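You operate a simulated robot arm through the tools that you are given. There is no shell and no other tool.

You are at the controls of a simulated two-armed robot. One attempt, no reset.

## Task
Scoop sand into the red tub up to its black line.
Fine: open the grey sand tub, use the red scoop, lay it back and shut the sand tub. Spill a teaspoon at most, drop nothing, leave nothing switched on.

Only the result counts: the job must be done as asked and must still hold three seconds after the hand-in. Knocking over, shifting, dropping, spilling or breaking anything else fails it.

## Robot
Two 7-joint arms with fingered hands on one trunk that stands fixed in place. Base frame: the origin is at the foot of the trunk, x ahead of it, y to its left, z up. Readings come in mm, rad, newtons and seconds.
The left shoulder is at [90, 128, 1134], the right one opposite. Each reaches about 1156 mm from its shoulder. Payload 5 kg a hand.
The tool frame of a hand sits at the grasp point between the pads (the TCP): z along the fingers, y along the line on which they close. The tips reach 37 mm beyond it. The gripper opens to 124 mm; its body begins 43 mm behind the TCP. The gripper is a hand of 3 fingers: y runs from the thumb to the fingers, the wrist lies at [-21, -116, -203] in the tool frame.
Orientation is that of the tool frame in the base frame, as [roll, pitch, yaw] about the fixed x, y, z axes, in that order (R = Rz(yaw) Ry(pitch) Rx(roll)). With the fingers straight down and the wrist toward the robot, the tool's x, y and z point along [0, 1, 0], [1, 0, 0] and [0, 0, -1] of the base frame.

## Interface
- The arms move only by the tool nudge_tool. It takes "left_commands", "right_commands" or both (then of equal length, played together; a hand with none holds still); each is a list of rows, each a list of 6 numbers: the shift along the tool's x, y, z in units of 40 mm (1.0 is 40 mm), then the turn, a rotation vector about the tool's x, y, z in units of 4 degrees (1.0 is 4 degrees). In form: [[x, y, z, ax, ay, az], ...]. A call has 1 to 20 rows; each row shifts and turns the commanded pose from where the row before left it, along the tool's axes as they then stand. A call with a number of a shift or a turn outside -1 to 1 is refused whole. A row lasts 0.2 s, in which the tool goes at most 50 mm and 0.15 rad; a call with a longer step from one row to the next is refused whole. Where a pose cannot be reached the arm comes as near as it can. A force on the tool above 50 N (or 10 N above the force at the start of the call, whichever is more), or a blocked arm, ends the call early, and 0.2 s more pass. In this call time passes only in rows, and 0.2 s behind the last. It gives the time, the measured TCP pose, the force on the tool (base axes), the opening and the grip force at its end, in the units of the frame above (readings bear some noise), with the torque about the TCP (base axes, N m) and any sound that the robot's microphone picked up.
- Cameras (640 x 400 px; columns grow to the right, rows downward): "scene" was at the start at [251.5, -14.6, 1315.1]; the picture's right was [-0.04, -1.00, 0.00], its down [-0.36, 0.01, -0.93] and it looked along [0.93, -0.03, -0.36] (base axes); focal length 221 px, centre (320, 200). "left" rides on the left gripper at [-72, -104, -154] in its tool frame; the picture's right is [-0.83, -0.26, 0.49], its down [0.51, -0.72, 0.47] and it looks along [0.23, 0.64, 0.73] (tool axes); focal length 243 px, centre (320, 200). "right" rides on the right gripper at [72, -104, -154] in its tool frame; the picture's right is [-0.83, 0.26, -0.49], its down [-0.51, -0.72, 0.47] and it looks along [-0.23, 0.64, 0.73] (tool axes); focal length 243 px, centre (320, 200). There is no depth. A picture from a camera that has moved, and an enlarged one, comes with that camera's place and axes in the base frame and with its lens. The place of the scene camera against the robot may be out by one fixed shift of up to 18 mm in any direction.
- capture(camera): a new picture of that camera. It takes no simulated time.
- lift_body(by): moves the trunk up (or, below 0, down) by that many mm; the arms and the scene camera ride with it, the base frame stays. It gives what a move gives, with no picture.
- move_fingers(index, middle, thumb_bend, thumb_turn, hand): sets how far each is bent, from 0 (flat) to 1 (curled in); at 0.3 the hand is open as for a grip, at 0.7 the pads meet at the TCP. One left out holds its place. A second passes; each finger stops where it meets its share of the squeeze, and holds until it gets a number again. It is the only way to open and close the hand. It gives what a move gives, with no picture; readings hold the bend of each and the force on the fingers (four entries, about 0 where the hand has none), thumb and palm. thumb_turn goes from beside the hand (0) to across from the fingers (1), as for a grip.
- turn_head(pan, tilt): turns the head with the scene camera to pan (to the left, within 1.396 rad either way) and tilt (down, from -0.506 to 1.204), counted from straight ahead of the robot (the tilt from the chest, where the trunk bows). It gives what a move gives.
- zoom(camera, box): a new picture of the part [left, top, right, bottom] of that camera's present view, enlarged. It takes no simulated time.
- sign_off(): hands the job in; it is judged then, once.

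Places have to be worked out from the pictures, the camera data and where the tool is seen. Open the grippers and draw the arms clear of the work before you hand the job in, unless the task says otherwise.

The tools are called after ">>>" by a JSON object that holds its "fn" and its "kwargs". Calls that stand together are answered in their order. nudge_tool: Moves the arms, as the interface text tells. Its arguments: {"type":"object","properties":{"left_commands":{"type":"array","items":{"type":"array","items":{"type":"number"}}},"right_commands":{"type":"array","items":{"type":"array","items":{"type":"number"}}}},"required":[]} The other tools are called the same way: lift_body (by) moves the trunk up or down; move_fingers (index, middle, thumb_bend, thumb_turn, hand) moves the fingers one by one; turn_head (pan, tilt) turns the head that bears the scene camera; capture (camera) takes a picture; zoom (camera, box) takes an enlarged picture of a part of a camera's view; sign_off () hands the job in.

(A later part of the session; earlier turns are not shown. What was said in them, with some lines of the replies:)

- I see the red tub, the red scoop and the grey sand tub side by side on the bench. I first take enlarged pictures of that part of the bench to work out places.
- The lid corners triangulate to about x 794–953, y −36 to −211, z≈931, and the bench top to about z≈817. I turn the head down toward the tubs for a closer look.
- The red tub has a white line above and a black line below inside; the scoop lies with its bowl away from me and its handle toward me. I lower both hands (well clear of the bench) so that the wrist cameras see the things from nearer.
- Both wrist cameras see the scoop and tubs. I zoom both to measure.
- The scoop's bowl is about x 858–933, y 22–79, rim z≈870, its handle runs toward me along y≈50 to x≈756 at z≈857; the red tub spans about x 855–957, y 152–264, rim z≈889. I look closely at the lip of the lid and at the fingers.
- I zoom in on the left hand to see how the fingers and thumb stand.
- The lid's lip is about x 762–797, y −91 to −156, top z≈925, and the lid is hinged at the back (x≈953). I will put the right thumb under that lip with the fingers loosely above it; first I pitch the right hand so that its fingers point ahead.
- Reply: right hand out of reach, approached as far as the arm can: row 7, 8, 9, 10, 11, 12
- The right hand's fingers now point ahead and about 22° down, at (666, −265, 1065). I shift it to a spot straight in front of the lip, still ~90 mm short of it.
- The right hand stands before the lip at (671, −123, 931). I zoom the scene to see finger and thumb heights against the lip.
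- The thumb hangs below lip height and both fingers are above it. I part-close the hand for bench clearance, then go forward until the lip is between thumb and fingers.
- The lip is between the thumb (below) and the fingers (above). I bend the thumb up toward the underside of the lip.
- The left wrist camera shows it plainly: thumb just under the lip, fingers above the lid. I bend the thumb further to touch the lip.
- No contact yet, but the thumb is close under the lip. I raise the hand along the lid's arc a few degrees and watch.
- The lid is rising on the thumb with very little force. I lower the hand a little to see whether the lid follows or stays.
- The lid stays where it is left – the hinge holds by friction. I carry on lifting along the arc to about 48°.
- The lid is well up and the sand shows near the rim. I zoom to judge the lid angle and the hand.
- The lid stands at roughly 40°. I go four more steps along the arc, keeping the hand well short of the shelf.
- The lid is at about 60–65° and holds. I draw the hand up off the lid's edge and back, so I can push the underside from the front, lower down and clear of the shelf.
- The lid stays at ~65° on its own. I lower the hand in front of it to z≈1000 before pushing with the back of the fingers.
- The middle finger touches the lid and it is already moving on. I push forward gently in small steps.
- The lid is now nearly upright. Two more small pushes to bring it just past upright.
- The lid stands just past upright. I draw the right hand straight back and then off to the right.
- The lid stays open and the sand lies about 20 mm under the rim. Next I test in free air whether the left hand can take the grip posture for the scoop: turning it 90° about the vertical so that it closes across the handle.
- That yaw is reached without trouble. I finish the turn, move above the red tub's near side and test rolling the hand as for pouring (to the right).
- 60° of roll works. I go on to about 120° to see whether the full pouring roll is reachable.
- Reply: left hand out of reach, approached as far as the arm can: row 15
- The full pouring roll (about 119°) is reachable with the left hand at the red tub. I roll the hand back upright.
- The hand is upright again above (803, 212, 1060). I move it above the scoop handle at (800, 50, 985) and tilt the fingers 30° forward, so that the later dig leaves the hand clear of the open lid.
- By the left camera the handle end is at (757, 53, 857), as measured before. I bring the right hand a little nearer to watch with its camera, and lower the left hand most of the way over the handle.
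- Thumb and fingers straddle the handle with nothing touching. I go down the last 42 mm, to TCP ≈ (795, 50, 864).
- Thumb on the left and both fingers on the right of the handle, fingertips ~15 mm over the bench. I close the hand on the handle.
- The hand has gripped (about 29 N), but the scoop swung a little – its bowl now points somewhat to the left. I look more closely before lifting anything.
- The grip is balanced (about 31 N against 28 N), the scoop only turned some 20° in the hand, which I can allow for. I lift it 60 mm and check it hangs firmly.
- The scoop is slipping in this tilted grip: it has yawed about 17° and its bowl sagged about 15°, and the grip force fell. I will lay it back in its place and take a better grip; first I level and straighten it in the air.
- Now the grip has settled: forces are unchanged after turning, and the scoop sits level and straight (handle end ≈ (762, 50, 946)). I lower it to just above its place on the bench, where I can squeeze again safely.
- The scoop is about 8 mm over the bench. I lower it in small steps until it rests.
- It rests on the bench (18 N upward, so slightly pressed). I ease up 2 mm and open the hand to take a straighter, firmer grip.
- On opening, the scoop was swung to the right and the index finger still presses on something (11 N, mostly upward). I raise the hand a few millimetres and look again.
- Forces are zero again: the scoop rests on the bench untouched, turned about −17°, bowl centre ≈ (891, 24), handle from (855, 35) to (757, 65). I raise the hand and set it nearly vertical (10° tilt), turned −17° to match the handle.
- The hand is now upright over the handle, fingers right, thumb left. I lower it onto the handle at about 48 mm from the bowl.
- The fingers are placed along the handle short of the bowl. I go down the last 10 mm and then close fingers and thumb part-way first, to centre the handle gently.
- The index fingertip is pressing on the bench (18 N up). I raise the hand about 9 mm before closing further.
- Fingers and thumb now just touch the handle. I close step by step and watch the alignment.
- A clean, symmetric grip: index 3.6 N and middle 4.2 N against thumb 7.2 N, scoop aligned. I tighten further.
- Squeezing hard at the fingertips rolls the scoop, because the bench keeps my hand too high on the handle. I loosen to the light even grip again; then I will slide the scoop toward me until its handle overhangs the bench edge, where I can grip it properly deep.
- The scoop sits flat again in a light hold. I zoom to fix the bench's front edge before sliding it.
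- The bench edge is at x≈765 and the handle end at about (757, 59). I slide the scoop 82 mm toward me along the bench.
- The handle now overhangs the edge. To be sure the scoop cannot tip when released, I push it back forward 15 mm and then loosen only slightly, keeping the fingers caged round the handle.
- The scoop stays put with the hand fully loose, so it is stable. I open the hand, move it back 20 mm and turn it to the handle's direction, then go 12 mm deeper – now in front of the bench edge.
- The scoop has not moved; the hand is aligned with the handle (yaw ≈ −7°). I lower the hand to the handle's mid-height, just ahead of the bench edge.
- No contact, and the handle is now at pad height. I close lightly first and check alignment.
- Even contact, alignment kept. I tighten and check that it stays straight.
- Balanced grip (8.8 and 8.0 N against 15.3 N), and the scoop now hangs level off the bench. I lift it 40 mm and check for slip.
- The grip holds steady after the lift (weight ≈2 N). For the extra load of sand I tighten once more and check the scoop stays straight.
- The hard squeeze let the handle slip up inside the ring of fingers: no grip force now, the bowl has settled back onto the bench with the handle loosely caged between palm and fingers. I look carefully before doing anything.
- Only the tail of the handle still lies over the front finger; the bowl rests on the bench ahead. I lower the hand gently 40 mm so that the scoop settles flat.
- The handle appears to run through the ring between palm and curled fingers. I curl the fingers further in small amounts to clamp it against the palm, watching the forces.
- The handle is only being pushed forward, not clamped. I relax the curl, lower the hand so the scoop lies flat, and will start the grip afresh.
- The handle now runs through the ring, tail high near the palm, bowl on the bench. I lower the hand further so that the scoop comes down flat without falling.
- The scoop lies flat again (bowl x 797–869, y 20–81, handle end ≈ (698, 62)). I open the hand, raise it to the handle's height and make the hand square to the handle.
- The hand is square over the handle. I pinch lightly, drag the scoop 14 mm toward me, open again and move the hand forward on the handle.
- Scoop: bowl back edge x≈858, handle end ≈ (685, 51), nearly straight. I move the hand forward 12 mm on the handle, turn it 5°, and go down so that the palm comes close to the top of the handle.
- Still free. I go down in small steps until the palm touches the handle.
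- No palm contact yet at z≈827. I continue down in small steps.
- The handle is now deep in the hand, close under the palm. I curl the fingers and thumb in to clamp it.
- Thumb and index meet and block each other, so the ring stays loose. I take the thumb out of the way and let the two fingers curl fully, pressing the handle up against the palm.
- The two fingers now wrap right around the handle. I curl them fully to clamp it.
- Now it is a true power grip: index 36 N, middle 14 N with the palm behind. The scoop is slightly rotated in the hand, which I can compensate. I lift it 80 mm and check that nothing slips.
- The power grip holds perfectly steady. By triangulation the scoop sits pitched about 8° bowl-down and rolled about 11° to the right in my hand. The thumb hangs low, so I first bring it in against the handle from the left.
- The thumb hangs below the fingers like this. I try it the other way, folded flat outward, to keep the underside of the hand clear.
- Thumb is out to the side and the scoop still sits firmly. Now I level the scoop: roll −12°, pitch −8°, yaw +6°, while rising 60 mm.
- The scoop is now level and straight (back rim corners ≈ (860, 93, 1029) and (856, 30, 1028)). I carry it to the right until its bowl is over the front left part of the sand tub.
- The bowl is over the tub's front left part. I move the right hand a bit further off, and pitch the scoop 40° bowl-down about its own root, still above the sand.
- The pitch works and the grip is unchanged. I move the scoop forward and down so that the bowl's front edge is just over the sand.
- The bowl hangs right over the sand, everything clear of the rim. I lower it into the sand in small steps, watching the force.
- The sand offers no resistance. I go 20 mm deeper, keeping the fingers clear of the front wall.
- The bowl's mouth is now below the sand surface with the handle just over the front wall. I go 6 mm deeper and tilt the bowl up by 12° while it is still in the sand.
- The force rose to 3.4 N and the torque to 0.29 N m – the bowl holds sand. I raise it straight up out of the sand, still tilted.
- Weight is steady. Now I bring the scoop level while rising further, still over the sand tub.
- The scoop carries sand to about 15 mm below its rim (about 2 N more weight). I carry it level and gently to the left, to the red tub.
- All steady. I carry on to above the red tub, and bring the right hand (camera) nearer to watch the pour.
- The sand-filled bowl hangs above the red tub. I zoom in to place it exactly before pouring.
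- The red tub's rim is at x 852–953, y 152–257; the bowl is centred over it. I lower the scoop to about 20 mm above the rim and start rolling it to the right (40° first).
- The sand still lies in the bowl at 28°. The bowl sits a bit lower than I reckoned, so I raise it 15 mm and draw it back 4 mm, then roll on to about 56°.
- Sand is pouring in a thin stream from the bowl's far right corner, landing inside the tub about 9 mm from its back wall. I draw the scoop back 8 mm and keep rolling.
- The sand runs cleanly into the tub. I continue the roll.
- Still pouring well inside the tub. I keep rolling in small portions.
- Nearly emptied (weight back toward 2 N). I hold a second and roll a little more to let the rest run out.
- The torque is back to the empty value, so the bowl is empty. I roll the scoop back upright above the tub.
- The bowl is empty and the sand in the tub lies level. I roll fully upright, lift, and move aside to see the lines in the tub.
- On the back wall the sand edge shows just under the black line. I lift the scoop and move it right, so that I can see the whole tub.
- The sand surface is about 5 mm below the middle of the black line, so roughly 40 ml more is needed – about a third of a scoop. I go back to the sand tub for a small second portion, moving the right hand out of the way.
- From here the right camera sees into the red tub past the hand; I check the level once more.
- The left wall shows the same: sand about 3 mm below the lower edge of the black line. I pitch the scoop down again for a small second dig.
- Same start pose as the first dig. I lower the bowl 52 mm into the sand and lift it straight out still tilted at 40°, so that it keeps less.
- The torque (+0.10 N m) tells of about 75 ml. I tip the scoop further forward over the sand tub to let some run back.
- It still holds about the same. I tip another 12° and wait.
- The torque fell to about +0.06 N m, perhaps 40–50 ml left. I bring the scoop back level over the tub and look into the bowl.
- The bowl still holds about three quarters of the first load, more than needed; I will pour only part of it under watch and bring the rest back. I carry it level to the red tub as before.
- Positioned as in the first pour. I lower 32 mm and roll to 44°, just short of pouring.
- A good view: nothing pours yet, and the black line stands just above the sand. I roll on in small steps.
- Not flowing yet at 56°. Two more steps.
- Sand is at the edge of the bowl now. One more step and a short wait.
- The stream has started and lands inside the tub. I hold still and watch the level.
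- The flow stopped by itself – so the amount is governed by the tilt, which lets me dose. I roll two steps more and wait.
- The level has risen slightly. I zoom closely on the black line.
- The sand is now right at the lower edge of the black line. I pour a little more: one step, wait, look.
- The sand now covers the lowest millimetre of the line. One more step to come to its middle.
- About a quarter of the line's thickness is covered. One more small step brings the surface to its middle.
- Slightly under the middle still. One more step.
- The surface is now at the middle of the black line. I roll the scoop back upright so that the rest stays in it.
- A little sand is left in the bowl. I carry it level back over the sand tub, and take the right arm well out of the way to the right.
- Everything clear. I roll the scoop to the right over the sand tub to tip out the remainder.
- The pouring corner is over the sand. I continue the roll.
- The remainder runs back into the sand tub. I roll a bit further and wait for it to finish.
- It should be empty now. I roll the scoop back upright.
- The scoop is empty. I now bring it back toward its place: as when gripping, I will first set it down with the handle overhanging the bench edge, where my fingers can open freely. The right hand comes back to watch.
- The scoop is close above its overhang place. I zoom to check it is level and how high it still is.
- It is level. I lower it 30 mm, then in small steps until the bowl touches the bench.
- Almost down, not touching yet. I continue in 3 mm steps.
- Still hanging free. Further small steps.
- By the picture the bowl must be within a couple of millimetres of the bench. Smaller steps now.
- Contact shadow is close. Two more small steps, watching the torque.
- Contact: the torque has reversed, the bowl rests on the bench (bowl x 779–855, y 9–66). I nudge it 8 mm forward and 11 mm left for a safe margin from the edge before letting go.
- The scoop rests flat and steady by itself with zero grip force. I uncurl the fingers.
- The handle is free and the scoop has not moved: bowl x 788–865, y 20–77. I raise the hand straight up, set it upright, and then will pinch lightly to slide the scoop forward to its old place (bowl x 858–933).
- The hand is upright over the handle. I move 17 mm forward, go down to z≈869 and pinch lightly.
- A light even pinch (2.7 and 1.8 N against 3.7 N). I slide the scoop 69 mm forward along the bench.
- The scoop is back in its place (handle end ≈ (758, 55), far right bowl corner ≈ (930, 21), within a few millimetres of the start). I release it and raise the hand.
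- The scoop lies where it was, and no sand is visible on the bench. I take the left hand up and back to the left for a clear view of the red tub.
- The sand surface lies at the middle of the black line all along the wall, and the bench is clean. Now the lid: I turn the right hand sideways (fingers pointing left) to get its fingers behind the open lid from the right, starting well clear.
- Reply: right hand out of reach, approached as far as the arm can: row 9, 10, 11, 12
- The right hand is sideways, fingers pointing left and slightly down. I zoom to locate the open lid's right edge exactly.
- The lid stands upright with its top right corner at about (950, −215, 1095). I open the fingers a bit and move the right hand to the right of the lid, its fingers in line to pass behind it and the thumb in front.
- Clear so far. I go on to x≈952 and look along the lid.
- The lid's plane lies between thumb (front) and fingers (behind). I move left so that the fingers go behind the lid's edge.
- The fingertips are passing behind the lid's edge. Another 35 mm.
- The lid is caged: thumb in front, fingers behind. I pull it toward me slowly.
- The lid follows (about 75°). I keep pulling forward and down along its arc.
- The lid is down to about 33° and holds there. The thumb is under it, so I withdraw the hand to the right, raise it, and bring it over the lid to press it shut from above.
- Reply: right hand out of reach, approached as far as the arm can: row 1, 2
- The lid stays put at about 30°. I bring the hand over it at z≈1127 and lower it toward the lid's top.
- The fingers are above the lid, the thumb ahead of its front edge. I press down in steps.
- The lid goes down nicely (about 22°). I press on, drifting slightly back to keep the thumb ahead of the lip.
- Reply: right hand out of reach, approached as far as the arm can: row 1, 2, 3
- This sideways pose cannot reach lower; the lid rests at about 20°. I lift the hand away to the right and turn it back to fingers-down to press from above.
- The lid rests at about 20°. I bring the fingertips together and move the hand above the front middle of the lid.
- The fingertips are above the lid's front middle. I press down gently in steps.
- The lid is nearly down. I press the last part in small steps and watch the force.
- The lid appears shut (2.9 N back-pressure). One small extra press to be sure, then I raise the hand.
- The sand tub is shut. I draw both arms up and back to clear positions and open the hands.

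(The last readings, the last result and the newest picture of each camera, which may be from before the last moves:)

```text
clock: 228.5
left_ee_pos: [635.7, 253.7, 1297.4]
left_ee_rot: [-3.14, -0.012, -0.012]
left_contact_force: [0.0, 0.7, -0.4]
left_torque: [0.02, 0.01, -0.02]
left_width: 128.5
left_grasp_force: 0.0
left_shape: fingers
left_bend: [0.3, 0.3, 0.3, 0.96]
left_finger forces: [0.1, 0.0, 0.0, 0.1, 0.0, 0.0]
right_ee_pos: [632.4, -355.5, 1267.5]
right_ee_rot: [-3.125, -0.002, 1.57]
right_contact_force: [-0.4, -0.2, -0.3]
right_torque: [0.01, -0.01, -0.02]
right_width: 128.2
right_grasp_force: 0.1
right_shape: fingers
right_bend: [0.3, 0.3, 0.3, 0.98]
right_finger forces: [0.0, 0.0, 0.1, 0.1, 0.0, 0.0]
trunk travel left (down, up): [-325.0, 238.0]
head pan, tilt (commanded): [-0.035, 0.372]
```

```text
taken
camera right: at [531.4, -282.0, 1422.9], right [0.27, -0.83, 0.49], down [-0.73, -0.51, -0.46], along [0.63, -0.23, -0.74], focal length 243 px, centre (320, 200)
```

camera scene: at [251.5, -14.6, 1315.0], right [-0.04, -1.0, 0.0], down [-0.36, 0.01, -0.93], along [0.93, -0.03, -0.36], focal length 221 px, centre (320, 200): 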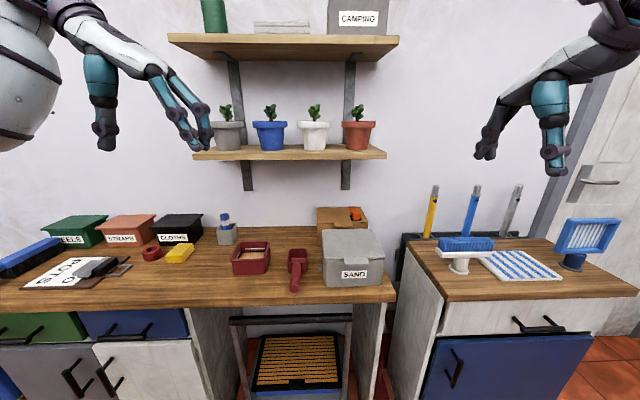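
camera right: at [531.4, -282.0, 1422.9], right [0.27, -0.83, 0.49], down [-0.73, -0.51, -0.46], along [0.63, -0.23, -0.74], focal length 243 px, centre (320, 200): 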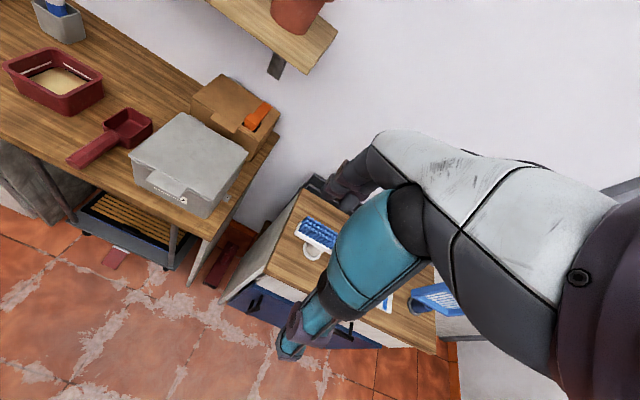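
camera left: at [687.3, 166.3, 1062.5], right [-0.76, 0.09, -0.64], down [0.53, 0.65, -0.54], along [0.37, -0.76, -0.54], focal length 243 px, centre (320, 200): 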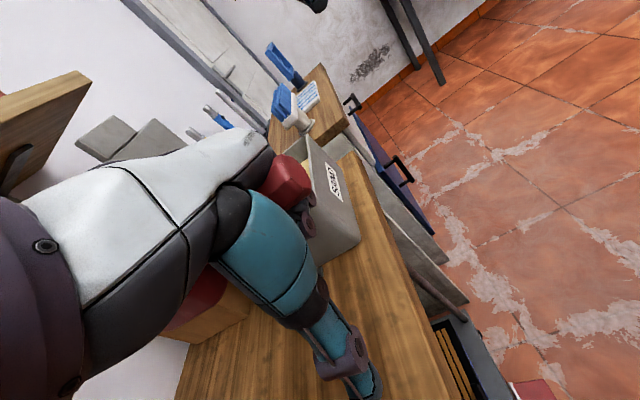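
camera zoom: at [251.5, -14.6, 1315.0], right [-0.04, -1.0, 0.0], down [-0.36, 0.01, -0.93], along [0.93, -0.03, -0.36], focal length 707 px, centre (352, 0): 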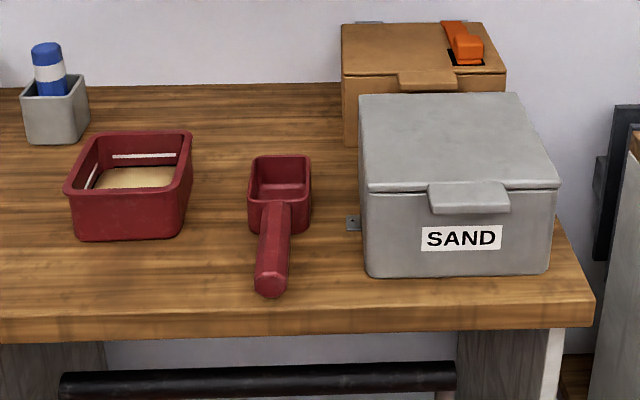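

Everything matches the first picture: scoop, tubs and boxes in their old places, lid shut. A last close look at the sand level and at the bench for spilled grains.

>>> {"fn": "turn_head", "kwargs": {"pan": 0.1, "tilt": 0.65}}

>>> {"fn": "zoom", "kwargs": {"camera": "scene", "box": [260, 130, 324, 170]}}

>>> {"fn": "zoom", "kwargs": {"camera": "right", "box": [0, 30, 120, 130]}}

>>> {"fn": "capture", "kwargs": {"camera": "scene"}}

```text
clock: 229.3
left_ee_pos: [636.3, 254.1, 1297.4]
left_ee_rot: [-3.141, -0.011, -0.012]
left_contact_force: [-0.4, 0.5, -0.5]
left_torque: [-0.02, 0.01, 0.01]
left_width: 128.5
left_grasp_force: 0.1
left_shape: fingers
left_bend: [0.3, 0.3, 0.3, 0.96]
left_finger forces: [0.1, 0.0, 0.0, 0.0, 0.1, 0.1]
right_ee_pos: [632.9, -355.3, 1267.4]
right_ee_rot: [-3.124, -0.003, 1.572]
right_contact_force: [0.7, -0.1, 0.4]
right_torque: [-0.01, -0.01, 0.01]
right_width: 128.4
right_grasp_force: 0.0
right_shape: fingers
right_bend: [0.3, 0.3, 0.3, 0.98]
right_finger forces: [0.0, 0.1, 0.0, 0.0, 0.1, 0.1]
trunk travel left (down, up): [-325.0, 238.0]
head pan, tilt (commanded): [0.099, 0.649]
```

```text
10.00 times, centred on (292, 150) of scene
camera zoom: at [245.0, -2.7, 1290.0], right [0.1, -0.99, 0.0], down [-0.6, -0.06, -0.8], along [0.79, 0.08, -0.6], focal length 2208 px, centre (600, 700)
```

zoom: 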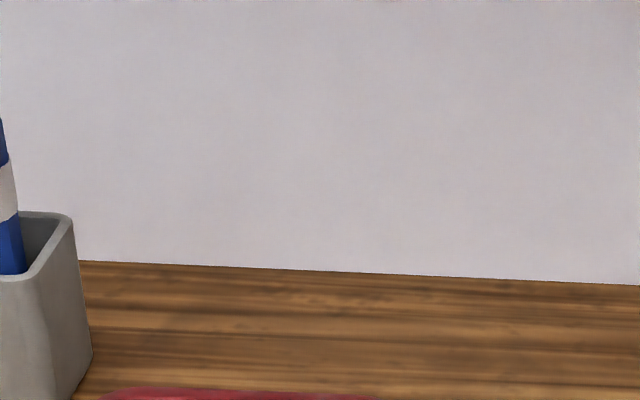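

```text
4.00 times, centred on (60, 80) of right
camera zoom: at [531.4, -282.0, 1422.9], right [0.27, -0.83, 0.49], down [-0.73, -0.51, -0.46], along [0.63, -0.23, -0.74], focal length 970 px, centre (1360, 680)
```

zoom: 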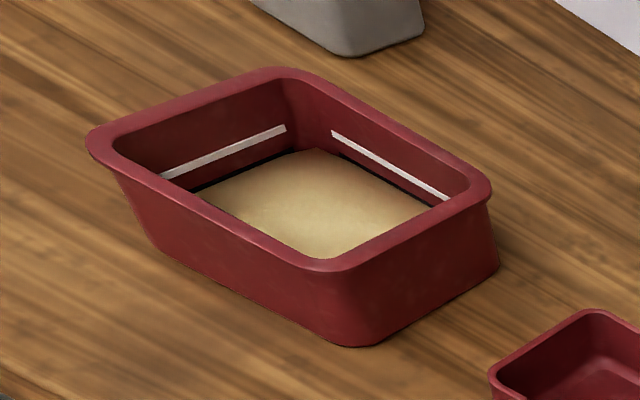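

```text
taken
camera scene: at [245.0, -2.7, 1290.0], right [0.1, -0.99, 0.0], down [-0.6, -0.06, -0.8], along [0.79, 0.08, -0.6], focal length 221 px, centre (320, 200)
```

scene: 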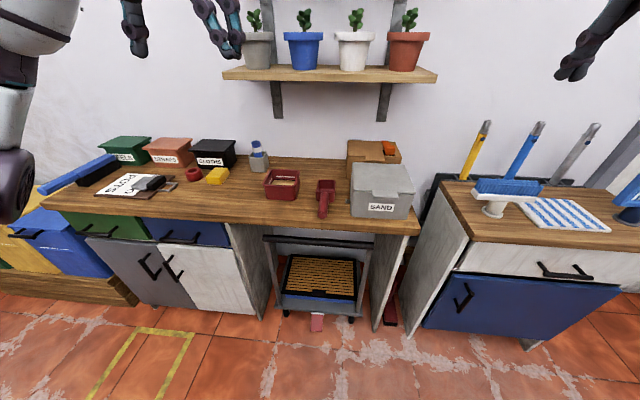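

The black line shows as a thin edge right at the sand all along both walls. One final zoom straight onto the tub.

>>> {"fn": "zoom", "kwargs": {"camera": "scene", "box": [258, 164, 306, 204]}}

>>> {"fn": "zoom", "kwargs": {"camera": "scene", "box": [230, 150, 430, 260]}}

```text
10.00 times, centred on (282, 184) of scene
camera zoom: at [245.0, -2.7, 1290.0], right [0.1, -0.99, 0.0], down [-0.6, -0.06, -0.8], along [0.79, 0.08, -0.6], focal length 2208 px, centre (700, 360)
```

zoom: 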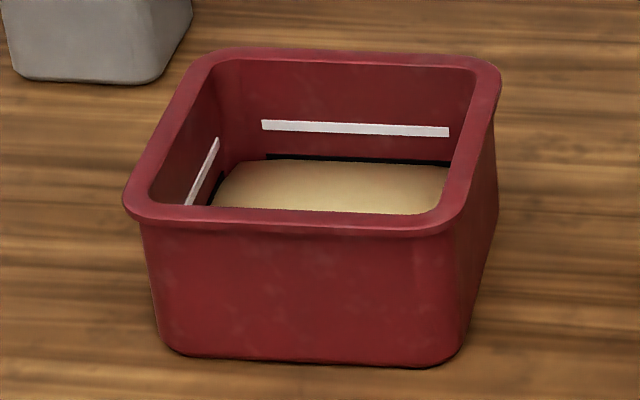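

```text
3.20 times, centred on (330, 205) of scene
camera zoom: at [245.0, -2.7, 1290.0], right [0.1, -0.99, 0.0], down [-0.6, -0.06, -0.8], along [0.79, 0.08, -0.6], focal length 707 px, centre (288, 184)
```

zoom: 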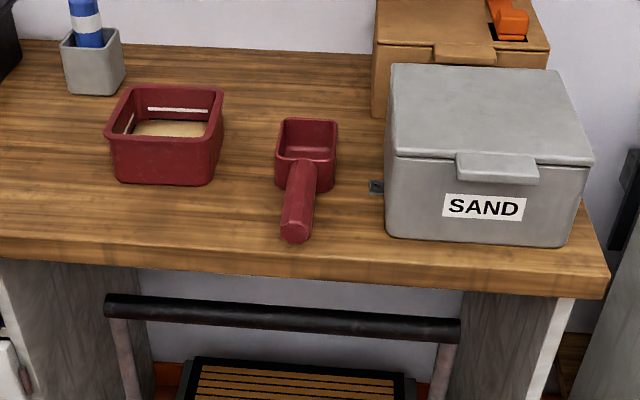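

The sand is up to the black line, with the line still just showing along both walls. The scoop is back in its place and the sand tub is shut. I see no sand on the bench, and both arms are clear with the hands open, so I hand the job in.

>>> {"fn": "sign_off", "kwargs": {}}

```text
The job is handed in.
```

I filled the red tub to its black line and handed the job in. No verdict has come back.

- **Sand level:** the surface sits about in the middle of the black line along the back and left walls. It may be mounded slightly in the centre.
- **Sand tub:** I opened it, took two loads, tipped the unused part of the second back in, and pressed the lid fully shut.
- **Scoop:** it is laid back within a few millimetres of where it started. My first grips slipped. Once the bowl settled back onto the bench from about 40 mm up. If "drop nothing" is judged strictly, that could count against the job.
- **Bench:** I saw no spilled sand in the last pictures. Everything else looks unmoved compared with the first picture, and nothing was switched on.
- **Arms:** both hands are open and drawn clear of the bench.
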